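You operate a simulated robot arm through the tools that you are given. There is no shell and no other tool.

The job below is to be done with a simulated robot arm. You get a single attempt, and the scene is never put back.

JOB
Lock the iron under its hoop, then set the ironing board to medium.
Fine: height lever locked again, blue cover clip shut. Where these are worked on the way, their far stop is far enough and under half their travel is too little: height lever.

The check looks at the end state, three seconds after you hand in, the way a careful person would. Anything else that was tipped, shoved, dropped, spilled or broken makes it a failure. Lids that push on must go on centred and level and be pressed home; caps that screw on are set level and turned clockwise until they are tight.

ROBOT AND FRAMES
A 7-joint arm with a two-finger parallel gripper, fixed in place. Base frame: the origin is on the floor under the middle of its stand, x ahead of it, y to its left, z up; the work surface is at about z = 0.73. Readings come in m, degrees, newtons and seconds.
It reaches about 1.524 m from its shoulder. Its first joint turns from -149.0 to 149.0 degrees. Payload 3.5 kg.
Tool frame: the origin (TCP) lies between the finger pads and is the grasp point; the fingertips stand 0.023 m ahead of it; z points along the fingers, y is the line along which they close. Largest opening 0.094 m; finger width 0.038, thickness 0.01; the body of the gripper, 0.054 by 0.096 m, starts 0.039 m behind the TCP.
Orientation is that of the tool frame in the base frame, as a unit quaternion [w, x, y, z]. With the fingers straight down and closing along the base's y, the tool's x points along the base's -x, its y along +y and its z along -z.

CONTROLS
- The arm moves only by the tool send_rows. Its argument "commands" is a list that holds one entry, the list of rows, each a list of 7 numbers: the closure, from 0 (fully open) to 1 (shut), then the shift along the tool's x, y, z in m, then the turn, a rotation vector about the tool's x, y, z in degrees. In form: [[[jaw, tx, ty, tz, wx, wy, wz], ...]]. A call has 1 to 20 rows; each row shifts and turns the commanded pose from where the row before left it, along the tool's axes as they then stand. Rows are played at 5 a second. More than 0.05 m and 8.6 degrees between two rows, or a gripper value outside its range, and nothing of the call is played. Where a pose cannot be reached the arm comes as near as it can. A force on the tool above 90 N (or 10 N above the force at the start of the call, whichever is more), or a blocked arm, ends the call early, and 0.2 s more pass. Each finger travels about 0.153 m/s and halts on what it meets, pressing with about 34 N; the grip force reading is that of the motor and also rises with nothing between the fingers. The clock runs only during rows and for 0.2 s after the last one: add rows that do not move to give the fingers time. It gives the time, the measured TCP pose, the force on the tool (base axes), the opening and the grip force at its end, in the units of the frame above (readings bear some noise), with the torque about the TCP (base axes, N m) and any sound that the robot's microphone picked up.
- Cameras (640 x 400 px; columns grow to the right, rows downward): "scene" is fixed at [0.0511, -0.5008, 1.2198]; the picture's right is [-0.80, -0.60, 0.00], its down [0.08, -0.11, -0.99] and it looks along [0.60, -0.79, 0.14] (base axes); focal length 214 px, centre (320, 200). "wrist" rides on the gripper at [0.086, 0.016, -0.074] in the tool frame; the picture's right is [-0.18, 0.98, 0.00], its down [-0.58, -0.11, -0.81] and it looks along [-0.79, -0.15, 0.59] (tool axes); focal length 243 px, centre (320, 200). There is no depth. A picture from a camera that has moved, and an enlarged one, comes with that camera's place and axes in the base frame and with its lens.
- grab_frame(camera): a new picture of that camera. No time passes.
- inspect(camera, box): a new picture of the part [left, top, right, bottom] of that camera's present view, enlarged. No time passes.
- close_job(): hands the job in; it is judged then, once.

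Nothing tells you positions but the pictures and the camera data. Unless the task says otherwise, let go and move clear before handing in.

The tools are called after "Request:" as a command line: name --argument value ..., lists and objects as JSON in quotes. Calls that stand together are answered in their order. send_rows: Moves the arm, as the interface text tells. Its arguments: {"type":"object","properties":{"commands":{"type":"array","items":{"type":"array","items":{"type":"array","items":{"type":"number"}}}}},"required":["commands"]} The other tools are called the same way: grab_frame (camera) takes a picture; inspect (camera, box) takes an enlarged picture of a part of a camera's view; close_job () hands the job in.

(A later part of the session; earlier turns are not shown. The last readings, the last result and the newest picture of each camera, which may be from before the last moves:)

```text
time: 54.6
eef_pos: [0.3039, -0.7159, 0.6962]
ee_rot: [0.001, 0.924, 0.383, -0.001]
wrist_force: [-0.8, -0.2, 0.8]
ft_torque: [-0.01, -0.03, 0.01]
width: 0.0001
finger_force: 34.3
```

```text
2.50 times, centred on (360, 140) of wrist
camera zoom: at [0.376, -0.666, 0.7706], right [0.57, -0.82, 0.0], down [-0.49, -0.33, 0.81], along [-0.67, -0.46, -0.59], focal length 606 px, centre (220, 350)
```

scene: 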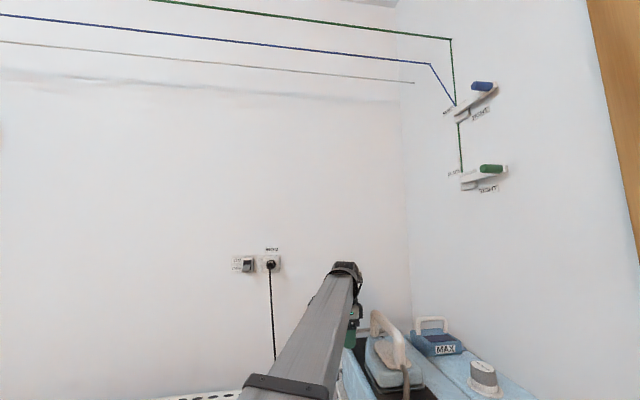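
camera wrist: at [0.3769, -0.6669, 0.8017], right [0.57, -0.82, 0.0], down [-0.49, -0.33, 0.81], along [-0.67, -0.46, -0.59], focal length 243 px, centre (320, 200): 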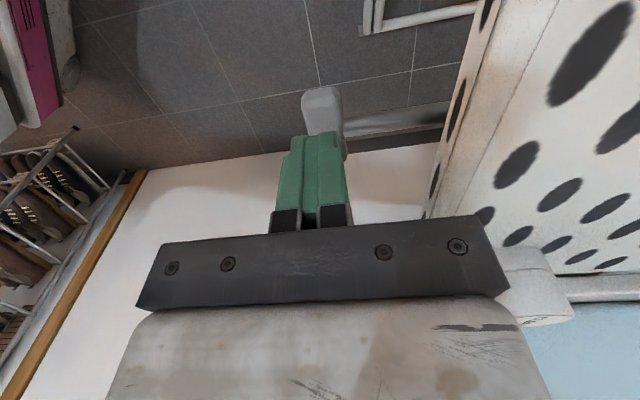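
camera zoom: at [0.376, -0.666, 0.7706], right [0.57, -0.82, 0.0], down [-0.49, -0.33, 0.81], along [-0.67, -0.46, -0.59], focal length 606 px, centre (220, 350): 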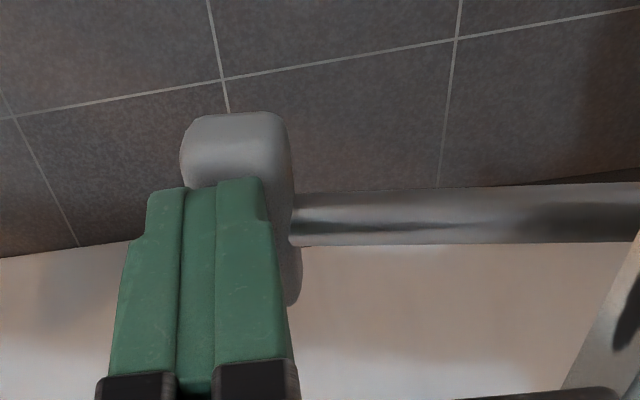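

The T-bar is moving down under the fingertips with only about 1 N, so the lever swings downward. Before continuing I'll lift slightly and see whether it stays or springs back.

Request:
send_rows --commands '[[[1, 0, 0, -0.02, 0, 0, 0], [1, 0, 0, -0.02, 0, 0, 0], [1, 0, 0, 0, 0, 0, 0]]]'

Request:
grab_frame --camera "wrist"

Request:
inspect --camera "wrist" --box '[260, 40, 500, 220]'

```text
time: 55.4
eef_pos: [0.3042, -0.7147, 0.735]
ee_rot: [0.0, 0.924, 0.383, -0.002]
wrist_force: [-0.3, 0.2, 0.5]
ft_torque: [-0.04, 0.0, 0.02]
width: 0.0
finger_force: 34.2
```

```text
taken
camera wrist: at [0.3763, -0.6649, 0.8109], right [0.57, -0.82, 0.0], down [-0.49, -0.33, 0.81], along [-0.67, -0.46, -0.59], focal length 243 px, centre (320, 200)
```

wrist: 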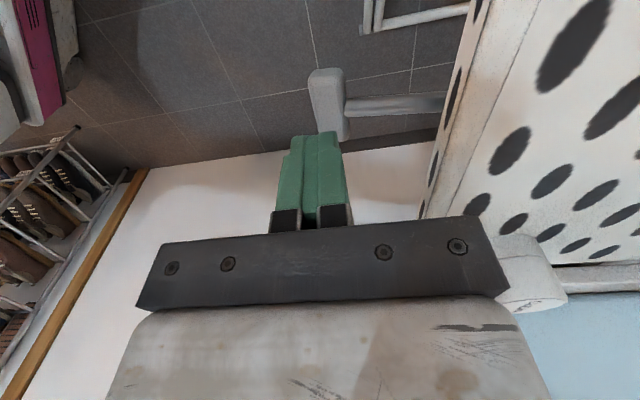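

```text
2.22 times, centred on (380, 130) of wrist
camera zoom: at [0.3763, -0.6649, 0.8109], right [0.57, -0.82, 0.0], down [-0.49, -0.33, 0.81], along [-0.67, -0.46, -0.59], focal length 539 px, centre (187, 356)
```

zoom: 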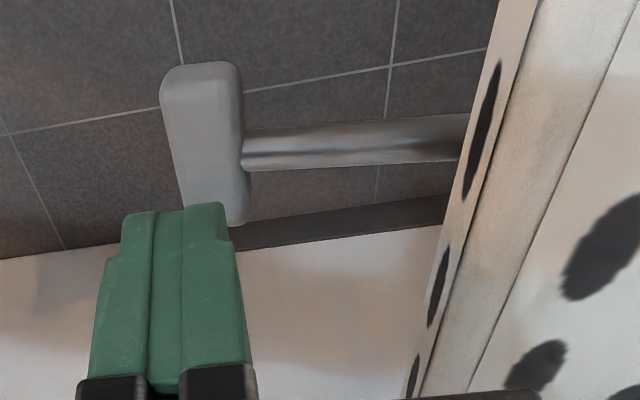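

The lever stays where I pushed it, partway down, with no spring. To control it both ways I'll pinch the T-bar by its ends. I'll rise, then turn so the fingers close along the bar and approach from the robot side.

Request:
send_rows --commands '[[[0, 0, 0, -0.041, 0, 0, 0], [0, 0, 0, -0.041, 0, 0, 0], [0, 0, 0, -0.041, 0, 0, 0], [0, 0, 0, -0.041, 0, 0, 0], [0, 0, 0, 0, 0, 0, -8.2], [0, 0, 0, 0, 0, 0, -8.2], [0, 0, 0, 0, 0, 0, -8.2], [0, 0, 0, 0, 0, 0, -8.2], [0, 0, 0, 0, 0, 0, -8.2], [0, 0, 0, 0, 0, 0, -8.2], [0, 0, 0, 0, 0, 0, -8.2], [0, 0, 0, 0, 0, 0, -8.2], [0, 0, 0, 0, 0, 0, -8.2], [0, 0, 0, 0, 0, 0, -8.2], [0, 0, 0, 0, 0, 0, -8.0], [0, 0, 0, 0, 0, 0, 0]]]'

Request:
grab_frame --camera "wrist"

Request:
grab_frame --camera "scene"

```text
time: 58.8
eef_pos: [0.3041, -0.7152, 0.9003]
ee_rot: [0.0, 0.382, 0.924, -0.001]
wrist_force: [-0.2, 0.3, 0.8]
ft_torque: [-0.02, 0.0, 0.0]
width: 0.0942
finger_force: 0.0
```

```text
taken
camera wrist: at [0.2544, -0.6437, 0.9756], right [0.82, 0.57, 0.0], down [0.34, -0.49, 0.81], along [0.46, -0.66, -0.59], focal length 243 px, centre (320, 200)
```

wrist: 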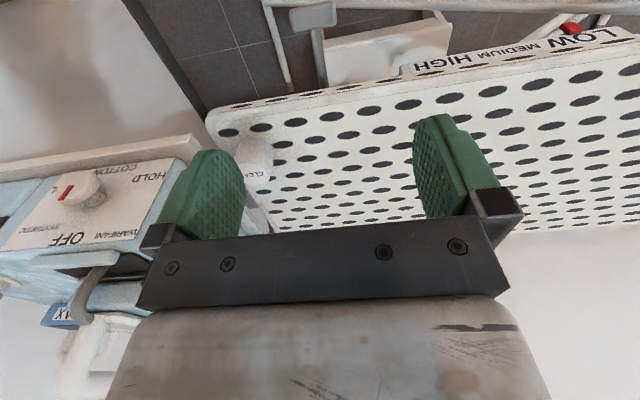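

```text
taken
```

scene: 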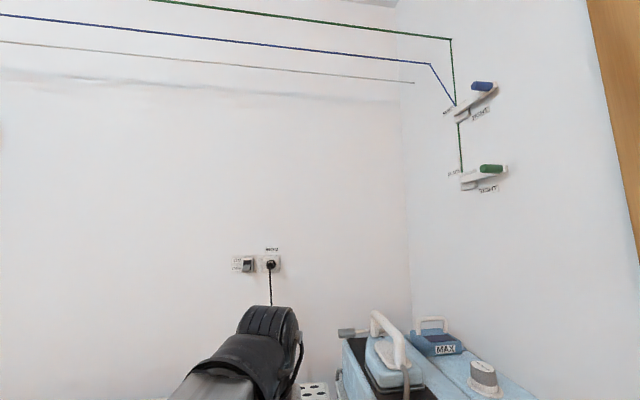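

That orientation is fine and gives a frontal view of the edge. I'll zoom in on the scale, pointer and lever.

Request:
inspect --camera "wrist" --box '[400, 0, 640, 110]'

Request:
inspect --camera "wrist" --box '[230, 0, 450, 110]'

```text
2.67 times, centred on (520, 55) of wrist
camera zoom: at [0.2544, -0.6437, 0.9756], right [0.82, 0.57, 0.0], down [0.34, -0.49, 0.81], along [0.46, -0.66, -0.59], focal length 647 px, centre (-213, 587)
```

zoom: 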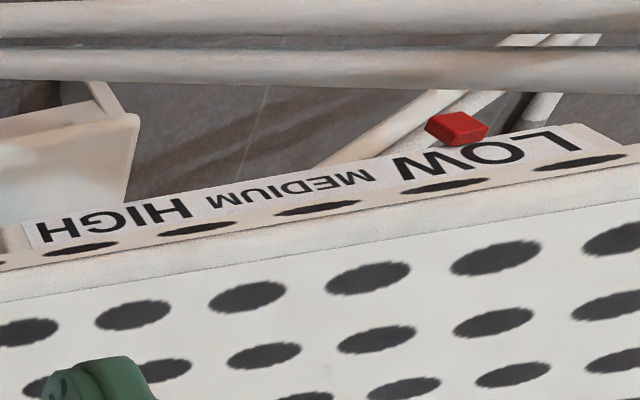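

```text
2.91 times, centred on (340, 55) of wrist
camera zoom: at [0.2544, -0.6437, 0.9756], right [0.82, 0.57, 0.0], down [0.34, -0.49, 0.81], along [0.46, -0.66, -0.59], focal length 706 px, centre (262, 622)
```

zoom: 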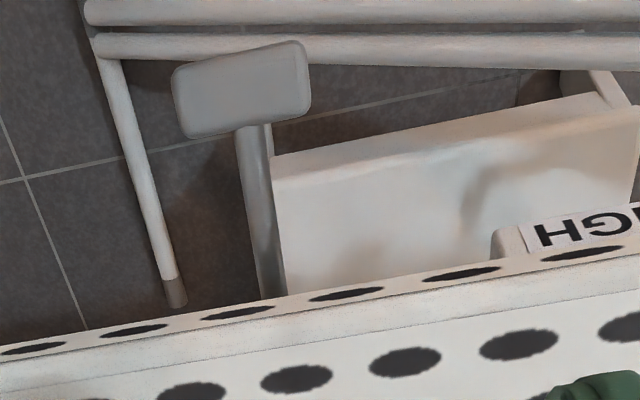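

The lever is clear: its T-bar is about 5 cm long and centred near e1≈-0.296. I'll tilt forward and come in front of it at a standoff.

Request:
send_rows --commands '[[[0, 0, 0, 0, 0, -7, 0], [0, 0, 0, 0, 0, -7, 0], [0, 0, 0, 0, 0, -7, 0], [0, 0, 0, 0, 0, -7, 0], [0, 0, 0, 0, 0, -7, 0], [0, 0.031, -0.001, 0.0212, 0, 0, 0], [0, 0.031, -0.001, 0.0212, 0, 0, 0], [0, 0.031, -0.001, 0.0212, 0, 0, 0], [0, 0.031, -0.001, 0.0212, 0, 0, 0], [0, 0, 0, 0, 0, 0, 0]]]'

Request:
grab_frame --camera "wrist"

```text
time: 61.0
eef_pos: [0.2628, -0.681, 0.7592]
ee_rot: [0.278, 0.363, 0.882, -0.115]
wrist_force: [-0.9, -0.2, -0.1]
ft_torque: [0.01, 0.0, 0.03]
width: 0.0938
finger_force: 0.1
```

```text
taken
camera wrist: at [0.1935, -0.5892, 0.7719], right [0.8, 0.59, 0.1], down [-0.07, -0.09, 0.99], along [0.6, -0.8, -0.03], focal length 243 px, centre (320, 200)
```

wrist: 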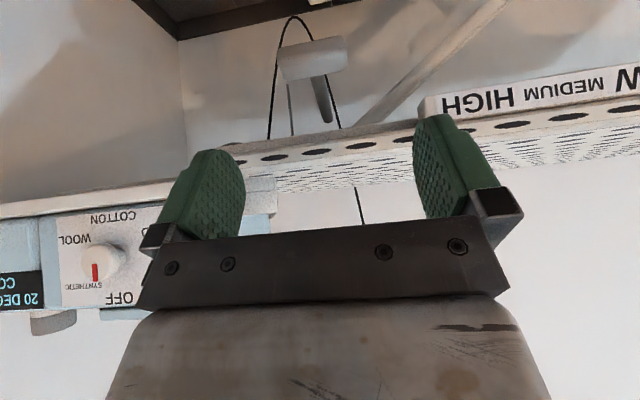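

Request:
inspect --camera "wrist" --box '[240, 0, 440, 180]'

Request:
inspect --camera "wrist" --box '[400, 40, 640, 180]'

```text
2.22 times, centred on (340, 90) of wrist
camera zoom: at [0.1935, -0.5892, 0.7719], right [0.8, 0.59, 0.1], down [-0.07, -0.09, 0.99], along [0.6, -0.8, -0.03], focal length 539 px, centre (276, 444)
```

zoom: 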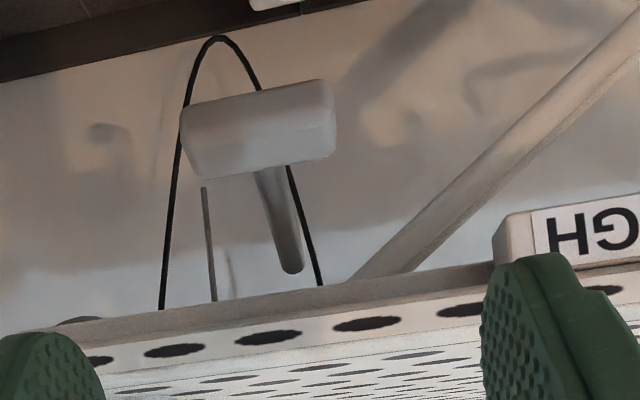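

```text
2.67 times, centred on (520, 110) of wrist
camera zoom: at [0.1935, -0.5892, 0.7719], right [0.8, 0.59, 0.1], down [-0.07, -0.09, 0.99], along [0.6, -0.8, -0.03], focal length 647 px, centre (-213, 440)
```

zoom: 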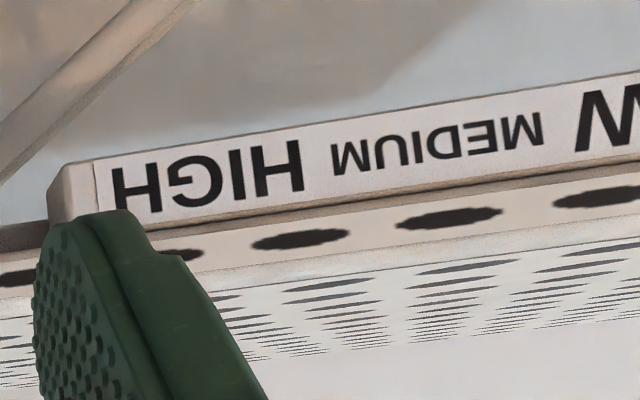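

The lever's rod hangs below the board and is now tilted about 20° down. I'll advance so the open fingers straddle the ends of the T-bar.

Request:
send_rows --commands '[[[0, 0.002, -0.0008, 0.03, 0, 0, 0], [0, 0.002, -0.0008, 0.03, 0, 0, 0], [0, 0.002, -0.0008, 0.025, 0, 0, 0], [0, 0, 0, 0.02, 0, 0, 0], [0, 0, 0, 0, 0, 0, 0]]]'

Request:
grab_frame --camera "wrist"

```text
time: 62.2
eef_pos: [0.3024, -0.7232, 0.6698]
ee_rot: [0.277, 0.364, 0.882, -0.115]
wrist_force: [-0.4, -0.3, -0.6]
ft_torque: [0.03, -0.03, 0.0]
width: 0.094
finger_force: 0.1
```

```text
taken
camera wrist: at [0.2325, -0.6308, 0.6822], right [0.8, 0.59, 0.1], down [-0.07, -0.09, 0.99], along [0.6, -0.8, -0.03], focal length 243 px, centre (320, 200)
```

wrist: 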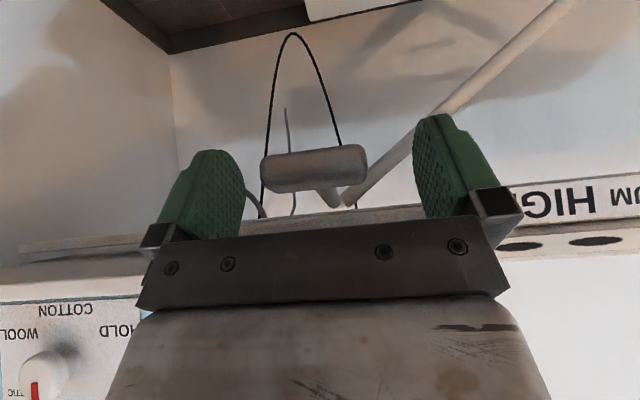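

The T-bar is between the fingers. I'll close on its ends.

Request:
send_rows --commands '[[[0.3, 0, 0, 0.005, 0, 0, 0], [0.6, 0, 0, 0, 0, 0, 0], [0.6, 0, 0, 0, 0, 0, 0], [0.6, 0, 0, 0, 0, 0, 0]]]'

Request:
grab_frame --camera "wrist"

```text
time: 63.2
eef_pos: [0.3021, -0.7267, 0.6668]
ee_rot: [0.277, 0.364, 0.882, -0.116]
wrist_force: [-16.3, -12.7, 1.7]
ft_torque: [-0.2, 0.01, -0.1]
width: 0.0497
finger_force: 45.0
```

```text
taken
camera wrist: at [0.2328, -0.6341, 0.6786], right [0.8, 0.59, 0.1], down [-0.06, -0.08, 0.99], along [0.59, -0.8, -0.03], focal length 243 px, centre (320, 200)
```

wrist: 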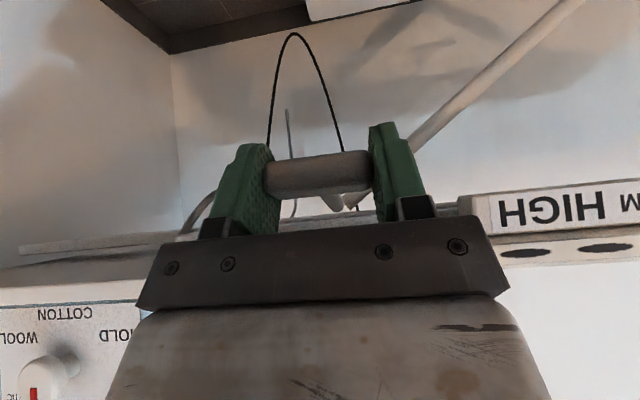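

I have the T-bar gripped, with a little sideways load that I'll relieve. Then I'll pull the lever down along its arc in small steps.

Request:
send_rows --commands '[[[0.6, 0, -0.003, 0, 0, 0, 0], [0.6, 0.0015, 0, 0.005, 0, 0, 0], [0.6, 0.002, 0, 0.005, 0, 0, 0], [0.6, 0, 0, 0, 0, 0, 0]]]'

Request:
send_rows --commands '[[[0.6, 0.002, 0, 0.006, 0, 0, 0], [0.6, 0.002, 0, 0.006, 0, 0, 0], [0.6, 0, 0, 0, 0, 0, 0]]]'

Request:
grab_frame --camera "wrist"

```text
time: 64.2
eef_pos: [0.3044, -0.7281, 0.6569]
ee_rot: [0.277, 0.364, 0.882, -0.114]
wrist_force: [2.2, 13.5, 14.2]
ft_torque: [-0.69, -1.03, -0.43]
width: 0.0494
finger_force: 44.4
```

```text
time: 65.0
eef_pos: [0.3067, -0.7315, 0.6456]
ee_rot: [0.278, 0.364, 0.882, -0.115]
wrist_force: [22.6, 20.9, 16.2]
ft_torque: [-0.84, -0.85, -0.29]
width: 0.0496
finger_force: 44.7
```

```text
taken
camera wrist: at [0.2371, -0.6391, 0.6568], right [0.8, 0.59, 0.11], down [-0.07, -0.09, 0.99], along [0.6, -0.8, -0.03], focal length 243 px, centre (320, 200)
```

wrist: 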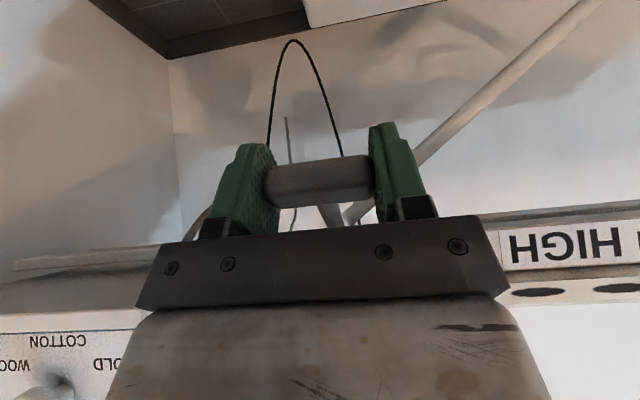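

The lever is moving down. There's some torque because the tool isn't turning with it, so I'll rotate the tool along with the lever and relieve the side load as I continue.

Request:
send_rows --commands '[[[0.6, 0, 0.0015, 0, 0, -6, 0], [0.6, 0, 0, 0, 0, -6, 0], [0.6, 0, 0, 0, 0, 0, 0]]]'

```text
time: 65.8
eef_pos: [0.3063, -0.7312, 0.6441]
ee_rot: [0.368, 0.348, 0.848, -0.152]
wrist_force: [25.5, 11.7, -3.5]
ft_torque: [0.55, 0.22, 0.16]
width: 0.0498
finger_force: 44.9
```

Request:
send_rows --commands '[[[0.6, 0.0012, 0.003, 0.006, 0, -4, 0], [0.6, 0.0012, 0, 0.006, 0, -4, 0], [0.6, 0, 0, 0, 0, 0, 0]]]'

Request:
grab_frame --camera "wrist"

```text
time: 66.6
eef_pos: [0.3104, -0.7345, 0.6348]
ee_rot: [0.427, 0.339, 0.819, -0.18]
wrist_force: [-38.5, -4.4, -1.7]
ft_torque: [-0.72, -0.76, -0.24]
width: 0.0495
finger_force: 45.1
```

```text
taken
camera wrist: at [0.2437, -0.6446, 0.6063], right [0.77, 0.62, 0.15], down [-0.31, 0.16, 0.94], along [0.56, -0.77, 0.31], focal length 243 px, centre (320, 200)
```

wrist: 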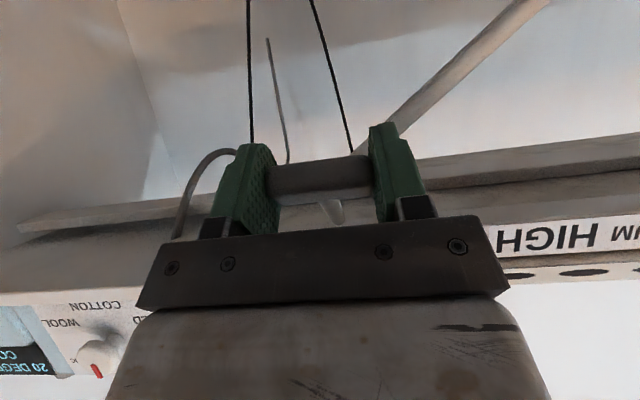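

Request:
send_rows --commands '[[[0.6, 0.0006, -0.0015, -0.0012, 0, 0, 0], [0.6, 0, 0, 0, 0, -4, 0], [0.6, 0, 0, 0, 0, 0, 0]]]'

Request:
inspect --camera "wrist" --box '[180, 80, 460, 240]'

```text
time: 67.4
eef_pos: [0.3119, -0.7366, 0.6348]
ee_rot: [0.456, 0.333, 0.803, -0.19]
wrist_force: [-1.4, -41.0, 7.2]
ft_torque: [0.86, 0.47, 0.27]
width: 0.0497
finger_force: 44.9
```

```text
2.29 times, centred on (320, 160) of wrist
camera zoom: at [0.2467, -0.6477, 0.5989], right [0.76, 0.63, 0.16], down [-0.35, 0.2, 0.91], along [0.54, -0.75, 0.38], focal length 555 px, centre (320, 291)
```

zoom: 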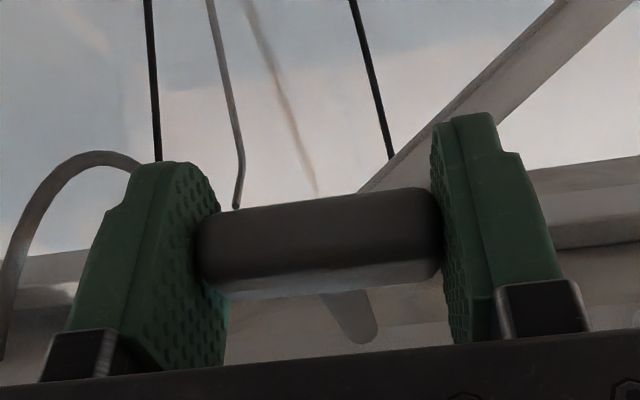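

The forces are mostly from the rigid grip rather than the lever itself. I'll open the fingers and see where the lever is now.

Request:
send_rows --commands '[[[0.3, 0, 0, 0, 0, 0, 0], [0, 0, 0, 0, 0, 0, 0], [0, 0, 0, 0, 0, 0, 0]]]'

Request:
grab_frame --camera "wrist"

Request:
inspect --camera "wrist" --box '[180, 80, 460, 240]'

```text
time: 68.2
eef_pos: [0.3111, -0.7337, 0.6335]
ee_rot: [0.454, 0.332, 0.805, -0.188]
wrist_force: [0.1, -0.5, 0.4]
ft_torque: [-0.01, 0.0, 0.01]
width: 0.0941
finger_force: 0.2
```

```text
taken
camera wrist: at [0.2456, -0.6447, 0.5988], right [0.76, 0.63, 0.16], down [-0.35, 0.2, 0.91], along [0.55, -0.75, 0.37], focal length 243 px, centre (320, 200)
```

wrist: 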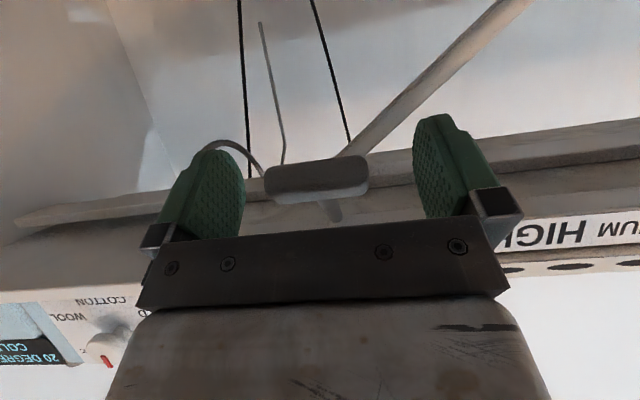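

```text
2.29 times, centred on (320, 160) of wrist
camera zoom: at [0.2456, -0.6447, 0.5988], right [0.76, 0.63, 0.16], down [-0.35, 0.2, 0.91], along [0.55, -0.75, 0.37], focal length 555 px, centre (320, 291)
```

zoom: 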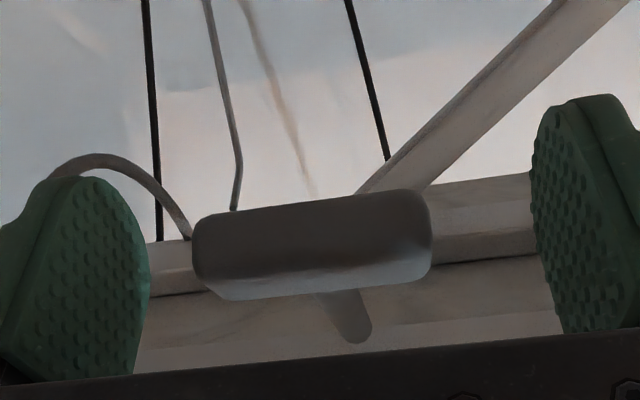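

The lever is now about 40° down from its starting position. I'll back out, close the fingers, and push along its arc to confirm it's at its far stop.

Request:
send_rows --commands '[[[0, 0, 0, -0.035, 0, 0, 0], [0, 0, 0, -0.035, 0, 0, 0], [1, 0, 0, 0, 0, 6.4, 0], [1, 0, 0, 0, 0, 6.4, 0], [1, 0, 0, 0, 0, 6.2, 0], [1, -0.0186, 0, -0.0145, 0, 0, 0], [1, 0, 0, 0, 0, 0, 0]]]'

Request:
grab_frame --camera "wrist"

Request:
inspect --camera "wrist" --box '[240, 0, 440, 160]'

```text
time: 69.8
eef_pos: [0.2728, -0.695, 0.6919]
ee_rot: [0.316, 0.358, 0.869, -0.131]
wrist_force: [0.1, -0.3, 0.2]
ft_torque: [0.0, -0.03, -0.02]
width: 0.0003
finger_force: 34.0
```

```text
taken
camera wrist: at [0.203, -0.6022, 0.6953], right [0.79, 0.6, 0.12], down [-0.13, -0.03, 0.99], along [0.59, -0.8, 0.05], focal length 243 px, centre (320, 200)
```

wrist: 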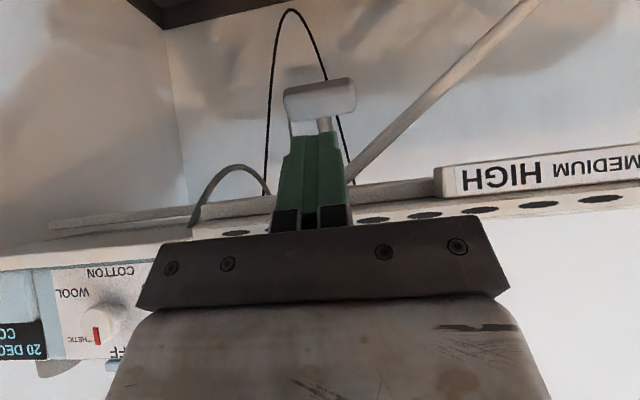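

```text
2.50 times, centred on (340, 80) of wrist
camera zoom: at [0.203, -0.6022, 0.6953], right [0.79, 0.6, 0.12], down [-0.13, -0.03, 0.99], along [0.59, -0.8, 0.05], focal length 606 px, centre (270, 500)
```

zoom: 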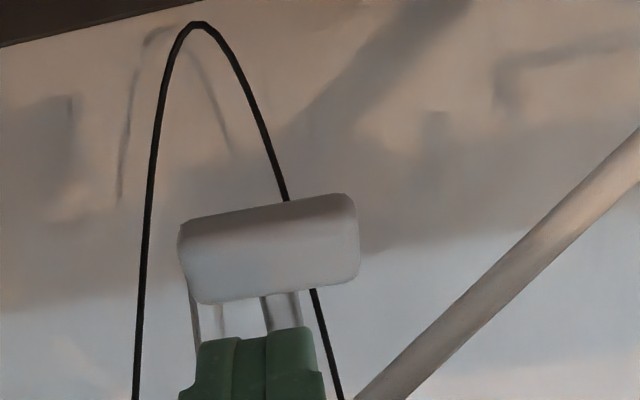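

Request:
send_rows --commands '[[[1, 0, 0, 0.02, 0, 0, 0], [1, 0, 0, 0.015, 0, 0, 0], [1, 0, 0, 0.005, 0, 0, 0], [1, 0, 0, 0, 0, 0, 0]]]'

Request:
send_rows --commands '[[[1, 0, 0, 0.005, 0, 0, 0], [1, 0, 0, 0.005, 0, 0, 0], [1, 0, 0, 0, 0, 0, 0]]]'

Request:
grab_frame --camera "wrist"

```text
time: 70.8
eef_pos: [0.2903, -0.7129, 0.6612]
ee_rot: [0.315, 0.358, 0.869, -0.131]
wrist_force: [0.2, 0.3, -0.1]
ft_torque: [0.02, -0.02, 0.0]
width: 0.0
finger_force: 34.1
```

```text
time: 71.6
eef_pos: [0.2955, -0.7168, 0.6558]
ee_rot: [0.316, 0.359, 0.869, -0.131]
wrist_force: [-0.2, -0.6, 0.3]
ft_torque: [0.03, 0.01, 0.0]
width: 0.0
finger_force: 33.7
```

```text
taken
camera wrist: at [0.2246, -0.6254, 0.6575], right [0.79, 0.6, 0.12], down [-0.13, -0.03, 0.99], along [0.6, -0.8, 0.06], focal length 243 px, centre (320, 200)
```

wrist: 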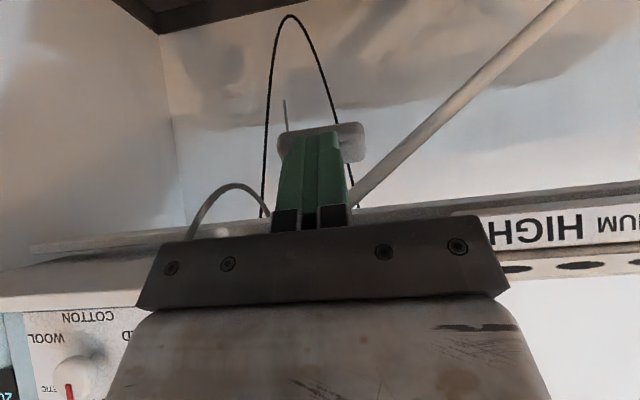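

Request:
send_rows --commands '[[[1, 0, 0, 0.004, 0, 0, 0], [1, 0, 0, 0.004, 0, 0, 0], [1, 0, 0, 0, 0, 0, 0]]]'

Request:
send_rows --commands '[[[1, 0, 0, 0.004, 0, 0, 0], [1, 0, 0, 0.004, 0, 0, 0], [1, 0, 0, 0, 0, 0, 0]]]'

Request:
grab_frame --camera "wrist"

```text
time: 72.4
eef_pos: [0.2979, -0.7215, 0.6479]
ee_rot: [0.315, 0.359, 0.869, -0.131]
wrist_force: [0.4, 0.7, -0.2]
ft_torque: [-0.01, -0.01, -0.03]
width: 0.0001
finger_force: 33.9
```

```text
time: 73.2
eef_pos: [0.3025, -0.7247, 0.644]
ee_rot: [0.316, 0.358, 0.869, -0.13]
wrist_force: [1.4, 0.0, 0.2]
ft_torque: [0.02, 0.01, -0.02]
width: 0.0002
finger_force: 34.4
```

```text
taken
camera wrist: at [0.233, -0.6335, 0.6451], right [0.79, 0.6, 0.12], down [-0.13, -0.03, 0.99], along [0.6, -0.8, 0.06], focal length 243 px, centre (320, 200)
```

wrist: 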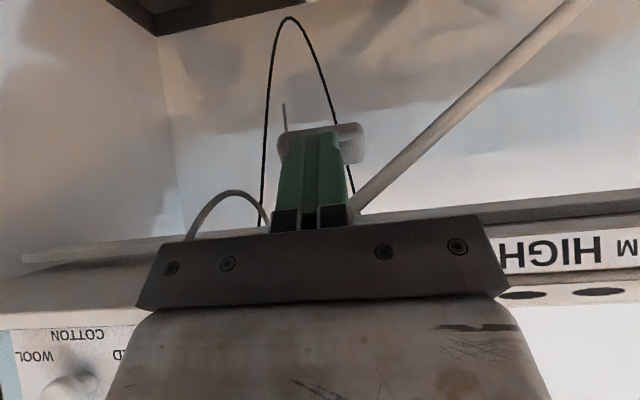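

The lever keeps moving under about 1 N, so it isn't at its far stop yet. I'll keep pushing along the arc, tilting with it.

Request:
send_rows --commands '[[[1, 0, 0, 0.005, 0, -4, 0], [1, 0, 0, 0.005, 0, -4, 0], [1, 0, 0, 0, 0, 0, 0]]]'

Request:
send_rows --commands '[[[1, 0, 0, 0.005, 0, -4, 0], [1, 0, 0, 0.005, 0, -4, 0], [1, 0, 0, 0, 0, 0, 0]]]'

Request:
grab_frame --camera "wrist"

```text
time: 74.0
eef_pos: [0.3046, -0.7283, 0.6351]
ee_rot: [0.374, 0.348, 0.845, -0.156]
wrist_force: [-55.9, 49.4, 17.0]
ft_torque: [-0.19, -0.19, -0.29]
width: 0.0
finger_force: 33.9
```

```text
time: 74.3
eef_pos: [0.3039, -0.7264, 0.6349]
ee_rot: [0.388, 0.345, 0.839, -0.161]
wrist_force: [-34.1, 17.8, 16.3]
ft_torque: [-0.23, -0.19, -0.41]
width: 0.0002
finger_force: 33.4
stopped in row 1: the force on the tool passed its limit at 95 N (the readings are from after the stop); the commanded pose is now the measured one
```

```text
taken
camera wrist: at [0.2357, -0.636, 0.6176], right [0.78, 0.61, 0.14], down [-0.25, 0.09, 0.96], along [0.58, -0.78, 0.22], focal length 243 px, centre (320, 200)
```

wrist: 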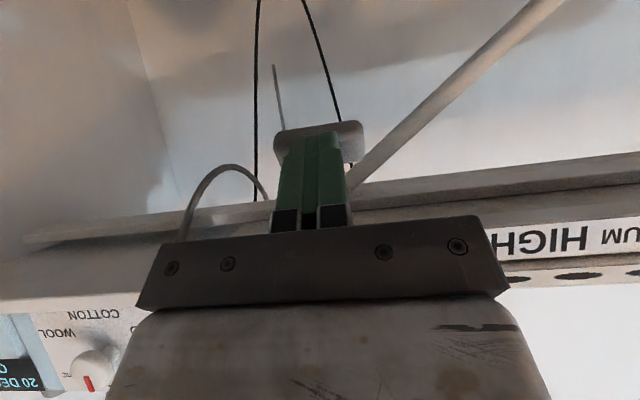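

That's a firm stop, so the lever is at its far end. I'll back off and check that nothing shifted.

Request:
send_rows --commands '[[[1, 0, 0, -0.02, 0, 0, 0], [1, 0, 0, -0.03, 0, 0, 0], [1, 0, 0, -0.03, 0, 0, 0], [1, 0, 0, 0, 0, 7, 0], [1, 0, 0, 0, 0, 7, 0], [1, 0, 0, 0, 0, 0, 0]]]'

Request:
grab_frame --camera "wrist"

Request:
grab_frame --camera "scene"

```text
time: 75.7
eef_pos: [0.2633, -0.6847, 0.6846]
ee_rot: [0.283, 0.363, 0.88, -0.117]
wrist_force: [0.3, 0.5, 0.4]
ft_torque: [0.03, -0.01, -0.02]
width: 0.0004
finger_force: 34.9
```

```text
taken
camera wrist: at [0.193, -0.5931, 0.6954], right [0.8, 0.59, 0.11], down [-0.07, -0.08, 0.99], along [0.6, -0.8, -0.02], focal length 243 px, centre (320, 200)
```

wrist: 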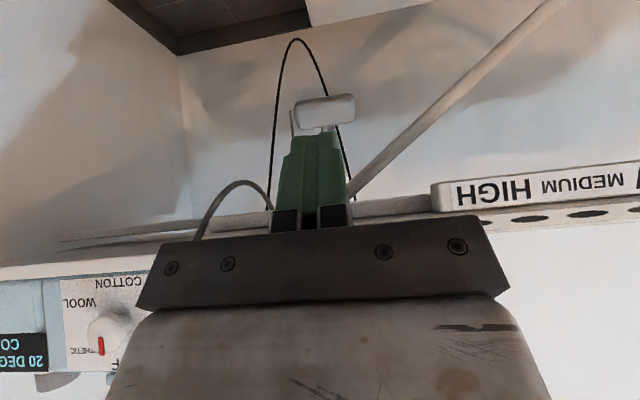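

```text
taken
```

scene: 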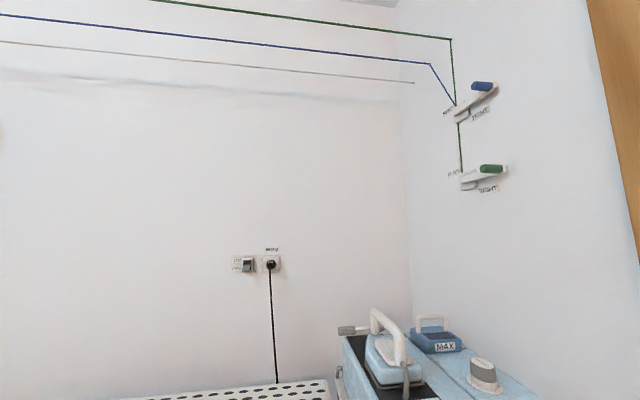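

Request:
inspect --camera "scene" --box '[200, 230, 340, 400]'

Request:
inspect --camera "scene" --box '[325, 290, 445, 400]'

```text
2.35 times, centred on (270, 315) of scene
camera zoom: at [0.0511, -0.5008, 1.2198], right [-0.8, -0.6, 0.0], down [0.08, -0.11, -0.99], along [0.6, -0.79, 0.14], focal length 505 px, centre (438, -71)
```

zoom: 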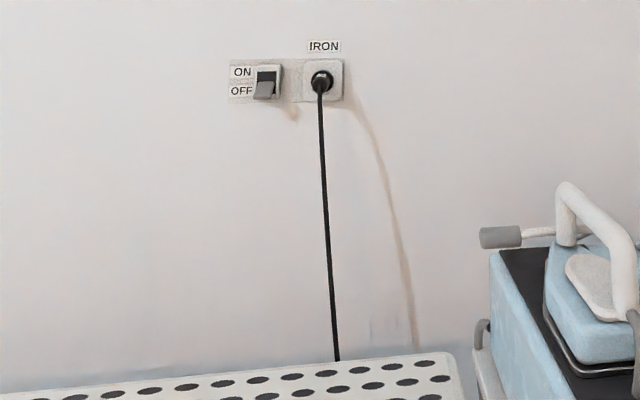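

```text
3.64 times, centred on (385, 345) of scene
camera zoom: at [0.0511, -0.5008, 1.2198], right [-0.8, -0.6, 0.0], down [0.08, -0.11, -0.99], along [0.6, -0.79, 0.14], focal length 780 px, centre (84, -327)
```

zoom: 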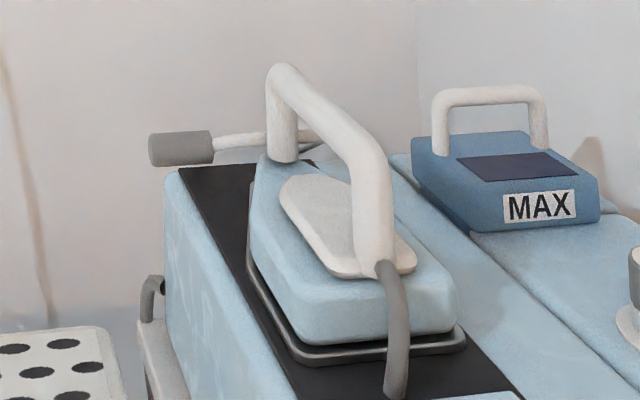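

The board and the attached station both look about 1 cm higher than before, so the unlocked board is moving. I'll wait a moment to see if it drifts on its own.

Request:
send_rows --commands '[[[1, 0, 0, 0, 0, 0, 0], [1, 0, 0, 0, 0, 0, 0], [1, 0, 0, 0, 0, 0, 0], [1, 0, 0, 0, 0, 0, 0], [1, 0, 0, 0, 0, 0, 0]]]'

Request:
inspect --camera "scene" --box '[325, 290, 445, 400]'

Request:
grab_frame --camera "wrist"

```text
time: 76.9
eef_pos: [0.2626, -0.6847, 0.6838]
ee_rot: [0.284, 0.362, 0.88, -0.118]
wrist_force: [-0.1, -0.3, 0.2]
ft_torque: [-0.01, 0.01, -0.01]
width: 0.0
finger_force: 33.8
```

```text
3.64 times, centred on (385, 345) of scene
camera zoom: at [0.0511, -0.5008, 1.2198], right [-0.8, -0.6, 0.0], down [0.08, -0.11, -0.99], along [0.6, -0.79, 0.14], focal length 780 px, centre (84, -327)
```

zoom: 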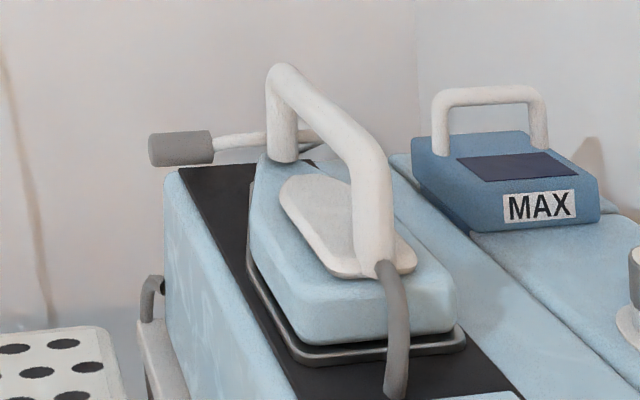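

```text
taken
camera wrist: at [0.1931, -0.5933, 0.6954], right [0.8, 0.59, 0.11], down [-0.08, -0.08, 0.99], along [0.6, -0.8, -0.02], focal length 243 px, centre (320, 200)
```

wrist: 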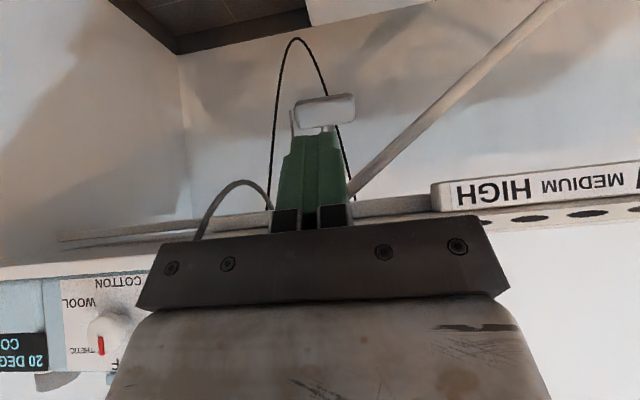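

It's stable: the board moved up slightly and now holds. I'll go look at the pointer against the LOW/MEDIUM/HIGH scale.

Request:
send_rows --commands '[[[1, -0.0205, 0, -0.0283, 0, 0, 0], [1, -0.0205, 0, -0.0283, 0, 0, 0], [1, 0, 0.04, 0, 0, 0, 0], [1, 0, 0.04, 0, 0, 0, 0], [1, 0, 0.04, 0, 0, 0, 0], [1, 0, 0.04, 0, 0, 0, 0], [1, 0, 0, 0, 0, 0, 0]]]'

Request:
grab_frame --camera "wrist"

Request:
inspect --camera "wrist" --box '[200, 60, 500, 200]'

```text
time: 78.5
eef_pos: [0.3752, -0.572, 0.7523]
ee_rot: [0.283, 0.362, 0.88, -0.118]
wrist_force: [-0.1, -0.7, -0.2]
ft_torque: [0.0, 0.0, -0.02]
width: 0.0
finger_force: 33.9
```

```text
taken
camera wrist: at [0.305, -0.4794, 0.7631], right [0.8, 0.59, 0.11], down [-0.08, -0.08, 0.99], along [0.6, -0.8, -0.02], focal length 243 px, centre (320, 200)
```

wrist: 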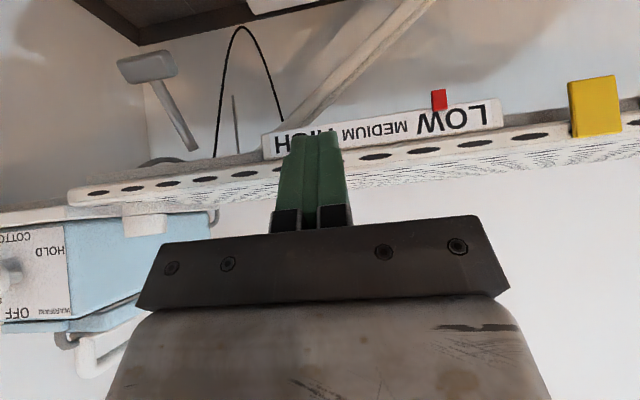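

```text
2.13 times, centred on (350, 130) of wrist
camera zoom: at [0.305, -0.4794, 0.7631], right [0.8, 0.59, 0.11], down [-0.08, -0.08, 0.99], along [0.6, -0.8, -0.02], focal length 518 px, centre (256, 349)
```

zoom: 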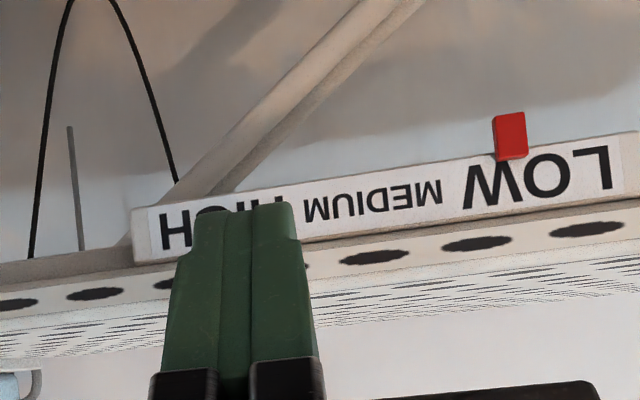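

The pointer has crept from "O" to "W" of LOW, so the board is unlocked and slightly raised. I need the pointer at the middle of MEDIUM. Next I'll look at the white loop handle, which I can use to lift the board.

Request:
send_rows --commands '[[[1, 0, 0.04, -0.02, 0, 0, 0], [1, 0, 0.04, -0.02, 0, 0, 0], [1, 0, 0.04, 0, 0, 0, 0], [1, 0, 0.04, 0, 0, 0, 0], [1, 0, 0.04, 0, 0, 0, 0], [1, 0, 0.04, 0, 0, 0, 0], [0, 0, 0.04, 0, 0, 0, 0], [0, 0, 0, 0, 0, 0, 0]]]'

Request:
grab_frame --camera "wrist"

Request:
inspect --camera "wrist" --box '[220, 40, 500, 220]'

```text
time: 80.3
eef_pos: [0.5589, -0.3557, 0.7842]
ee_rot: [0.285, 0.362, 0.88, -0.118]
wrist_force: [0.3, 0.1, 0.3]
ft_torque: [0.0, -0.02, 0.02]
width: 0.094
finger_force: 0.0
```

```text
taken
camera wrist: at [0.4898, -0.2647, 0.7943], right [0.8, 0.59, 0.11], down [-0.08, -0.08, 0.99], along [0.6, -0.8, -0.02], focal length 243 px, centre (320, 200)
```

wrist: 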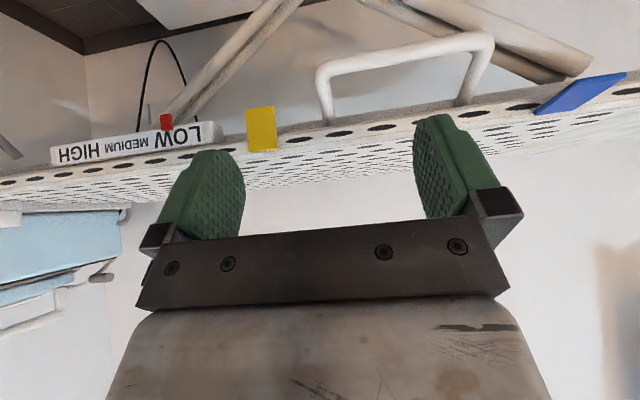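

```text
2.22 times, centred on (360, 130) of wrist
camera zoom: at [0.4898, -0.2647, 0.7943], right [0.8, 0.59, 0.11], down [-0.08, -0.08, 0.99], along [0.6, -0.8, -0.02], focal length 539 px, centre (231, 356)
```

zoom: 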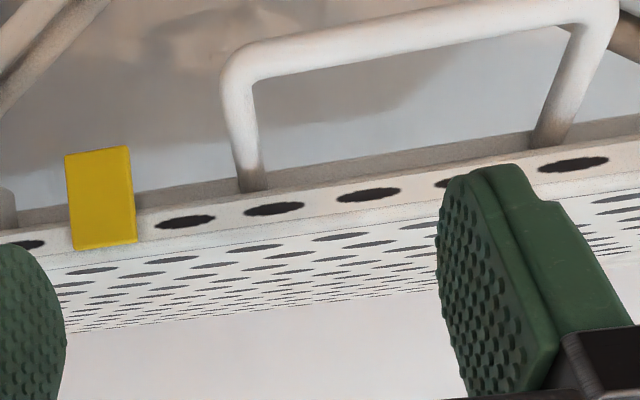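

Everything's clear from here: the loop hangs outward and down from the board's lower edge, with its bar at about e1 0.14–0.27 (base-frame centre near (0.67,-0.375,0.684)). The blue clip is seen edge-on, so it's open. I'll reorient the gripper to grasp the loop bar.

Request:
send_rows --commands '[[[0, 0, 0, 0, 0, 7, 0], [0, 0, 0, 0, 0, 7, 0], [0, 0, 0, 0, 0, 7, 0], [0, 0, 0, 0, 0, 7, 0], [0, 0, 0, 0, 0, 5.5, 0], [0, 0, 0, -0.04, 0, 0, 0], [0, 0, 0, 0, 0, 0, 8.2], [0, 0, 0, 0, 0, 0, 8.2], [0, 0, 0, 0, 0, 0, 8.2], [0, 0, 0, 0, 0, 0, 8.2], [0, 0, 0, 0, 0, 0, 8.2], [0, 0, 0, 0, 0, 0, 8.2], [0, 0, 0, 0, 0, 0, 8.2], [0, 0, 0, 0, 0, 0, 8.2], [0, 0, 0, 0, 0, 0, 8.2], [0, 0, 0, 0, 0, 0, 8.2], [0, 0, 0, 0, 0, 0, 8.0], [0, 0, 0, 0, 0, 0, 0]]]'

Request:
grab_frame --camera "wrist"

```text
time: 84.1
eef_pos: [0.5572, -0.3563, 0.8258]
ee_rot: [0.019, 0.923, 0.384, 0.007]
wrist_force: [0.1, -0.9, 0.6]
ft_torque: [-0.03, 0.0, -0.01]
width: 0.0943
finger_force: 0.0
```

```text
taken
camera wrist: at [0.6265, -0.3038, 0.9023], right [0.57, -0.82, 0.04], down [-0.51, -0.31, 0.8], along [-0.65, -0.47, -0.6], focal length 243 px, centre (320, 200)
```

wrist: 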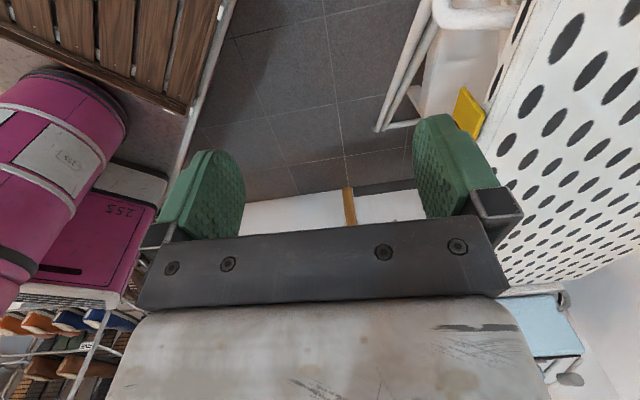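

Request:
send_rows --commands '[[[0.3, 0, 0, 0, -7.1, 0, 0], [0.5, 0, 0, 0, -7.1, 0, 0], [0.575, 0, 0, 0, -7.1, 0, 0], [0.575, 0, 0, 0, -7.1, 0, 0], [0.575, 0, 0, 0, -7.1, 0, 0], [0.575, 0, 0, 0, -7.1, 0, 0], [0.575, 0.016, -0.012, 0.028, 0, 0, 0], [0.575, 0.016, -0.012, 0.028, 0, 0, 0], [0.575, 0.016, -0.012, 0.028, 0, 0, 0], [0.575, 0, 0, 0, 0, 0, 0]]]'

Request:
grab_frame --camera "wrist"

```text
time: 86.3
eef_pos: [0.6143, -0.3458, 0.7407]
ee_rot: [0.353, 0.853, 0.356, 0.146]
wrist_force: [-0.6, 0.0, -1.0]
ft_torque: [0.03, 0.01, 0.02]
width: 0.04
finger_force: 0.1
```

```text
taken
camera wrist: at [0.6464, -0.2562, 0.805], right [0.37, -0.62, 0.69], down [-0.87, 0.04, 0.49], along [-0.34, -0.78, -0.52], focal length 243 px, centre (320, 200)
```

wrist: 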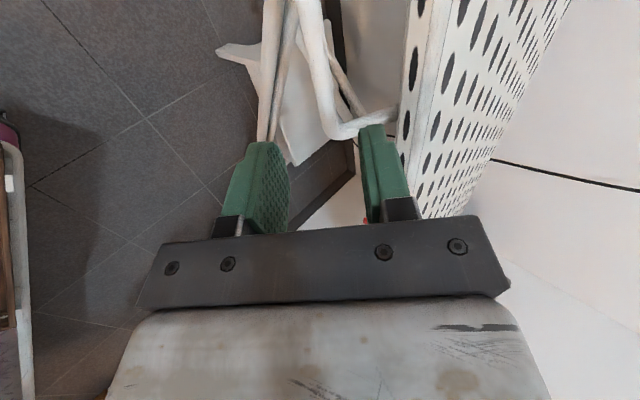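

The loop bar lies between the two fingers' paths. I'll advance along the approach direction.

Request:
send_rows --commands '[[[0.575, 0, 0, 0.02, 0, 0, 0], [0.575, 0, 0, 0.02, 0, 0, 0], [0.575, 0, 0, 0.01, 0, 0, 0], [0.575, 0, 0, 0, 0, 0, 0]]]'

Request:
grab_frame --camera "wrist"

Request:
inspect --camera "wrist" --box '[220, 40, 460, 240]'

```text
time: 87.3
eef_pos: [0.639, -0.371, 0.7059]
ee_rot: [0.352, 0.853, 0.357, 0.146]
wrist_force: [-0.9, 0.4, 0.3]
ft_torque: [-0.01, -0.01, 0.01]
width: 0.0398
finger_force: 0.0
```

```text
taken
camera wrist: at [0.6698, -0.2796, 0.7695], right [0.37, -0.62, 0.69], down [-0.87, 0.04, 0.49], along [-0.34, -0.78, -0.52], focal length 243 px, centre (320, 200)
```

wrist: 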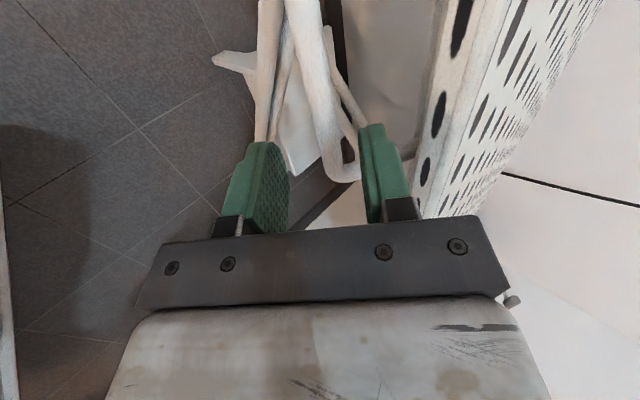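

```text
2.00 times, centred on (340, 140) of wrist
camera zoom: at [0.6698, -0.2796, 0.7695], right [0.37, -0.62, 0.69], down [-0.87, 0.04, 0.49], along [-0.34, -0.78, -0.52], focal length 485 px, centre (280, 320)
```

zoom: 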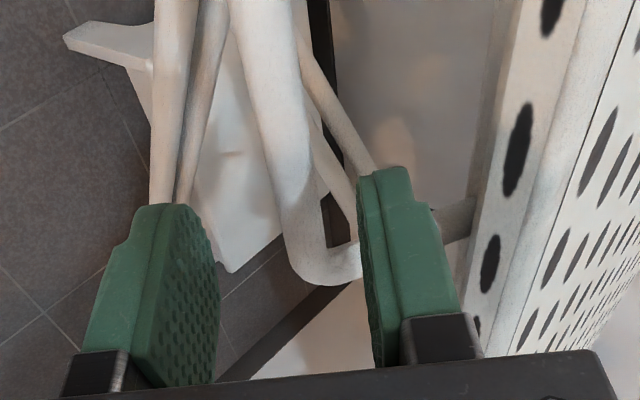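

Request:
send_rows --commands '[[[0.575, 0, 0, 0.014, 0, 0, 0], [0.575, 0, 0, 0.014, 0, 0, 0], [0.575, 0, 0, 0, 0, 0, 0]]]'

Request:
inspect --camera "wrist" --box '[220, 40, 460, 240]'

```text
time: 88.1
eef_pos: [0.6533, -0.3832, 0.6841]
ee_rot: [0.352, 0.854, 0.356, 0.146]
wrist_force: [0.2, -0.4, 0.5]
ft_torque: [-0.02, 0.03, 0.01]
width: 0.0397
finger_force: 0.1
```

```text
2.00 times, centred on (340, 140) of wrist
camera zoom: at [0.6843, -0.2928, 0.7494], right [0.37, -0.62, 0.69], down [-0.87, 0.04, 0.5], along [-0.34, -0.78, -0.52], focal length 485 px, centre (280, 320)
```

zoom: 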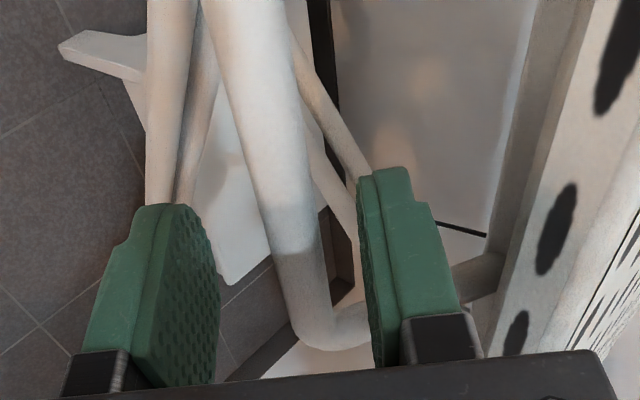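

The bar is between the pads. Closing to grip it.

Request:
send_rows --commands '[[[0.8, 0, 0, 0, 0, 0, 0], [1, 0, 0, 0, 0, 0, 0], [1, 0, 0, 0, 0, 0, 0]]]'

Request:
inspect --camera "wrist" --box '[220, 40, 460, 240]'

```text
time: 88.9
eef_pos: [0.6544, -0.3857, 0.6859]
ee_rot: [0.356, 0.851, 0.357, 0.148]
wrist_force: [23.6, -32.8, 21.3]
ft_torque: [-1.13, 0.06, 0.11]
width: 0.0138
finger_force: 44.2
```

```text
2.00 times, centred on (340, 140) of wrist
camera zoom: at [0.686, -0.2946, 0.75], right [0.36, -0.62, 0.7], down [-0.87, 0.04, 0.49], along [-0.33, -0.79, -0.52], focal length 485 px, centre (280, 320)
```

zoom: 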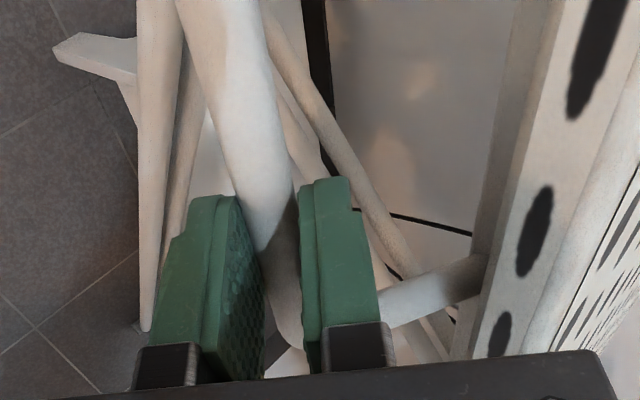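

Gripped at a width of 13.8 mm. The bar is a bit off-centre and loads the tool, so I'll shift slightly to relieve that before lifting.

Request:
send_rows --commands '[[[1, 0, 0.002, 0, 0, 0, 0], [1, 0, 0, 0, 0, 0, 0]]]'

Request:
inspect --camera "scene" --box '[325, 290, 445, 400]'

```text
time: 89.5
eef_pos: [0.654, -0.3864, 0.6857]
ee_rot: [0.353, 0.852, 0.357, 0.147]
wrist_force: [28.4, -26.8, -4.3]
ft_torque: [-0.75, 0.29, 0.77]
width: 0.0136
finger_force: 44.9
```

```text
3.64 times, centred on (385, 345) of scene
camera zoom: at [0.0511, -0.5008, 1.2198], right [-0.8, -0.6, 0.0], down [0.08, -0.11, -0.99], along [0.6, -0.79, 0.14], focal length 780 px, centre (84, -327)
```

zoom: 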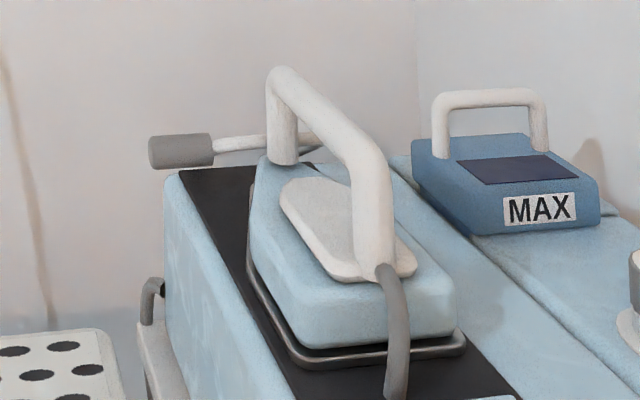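

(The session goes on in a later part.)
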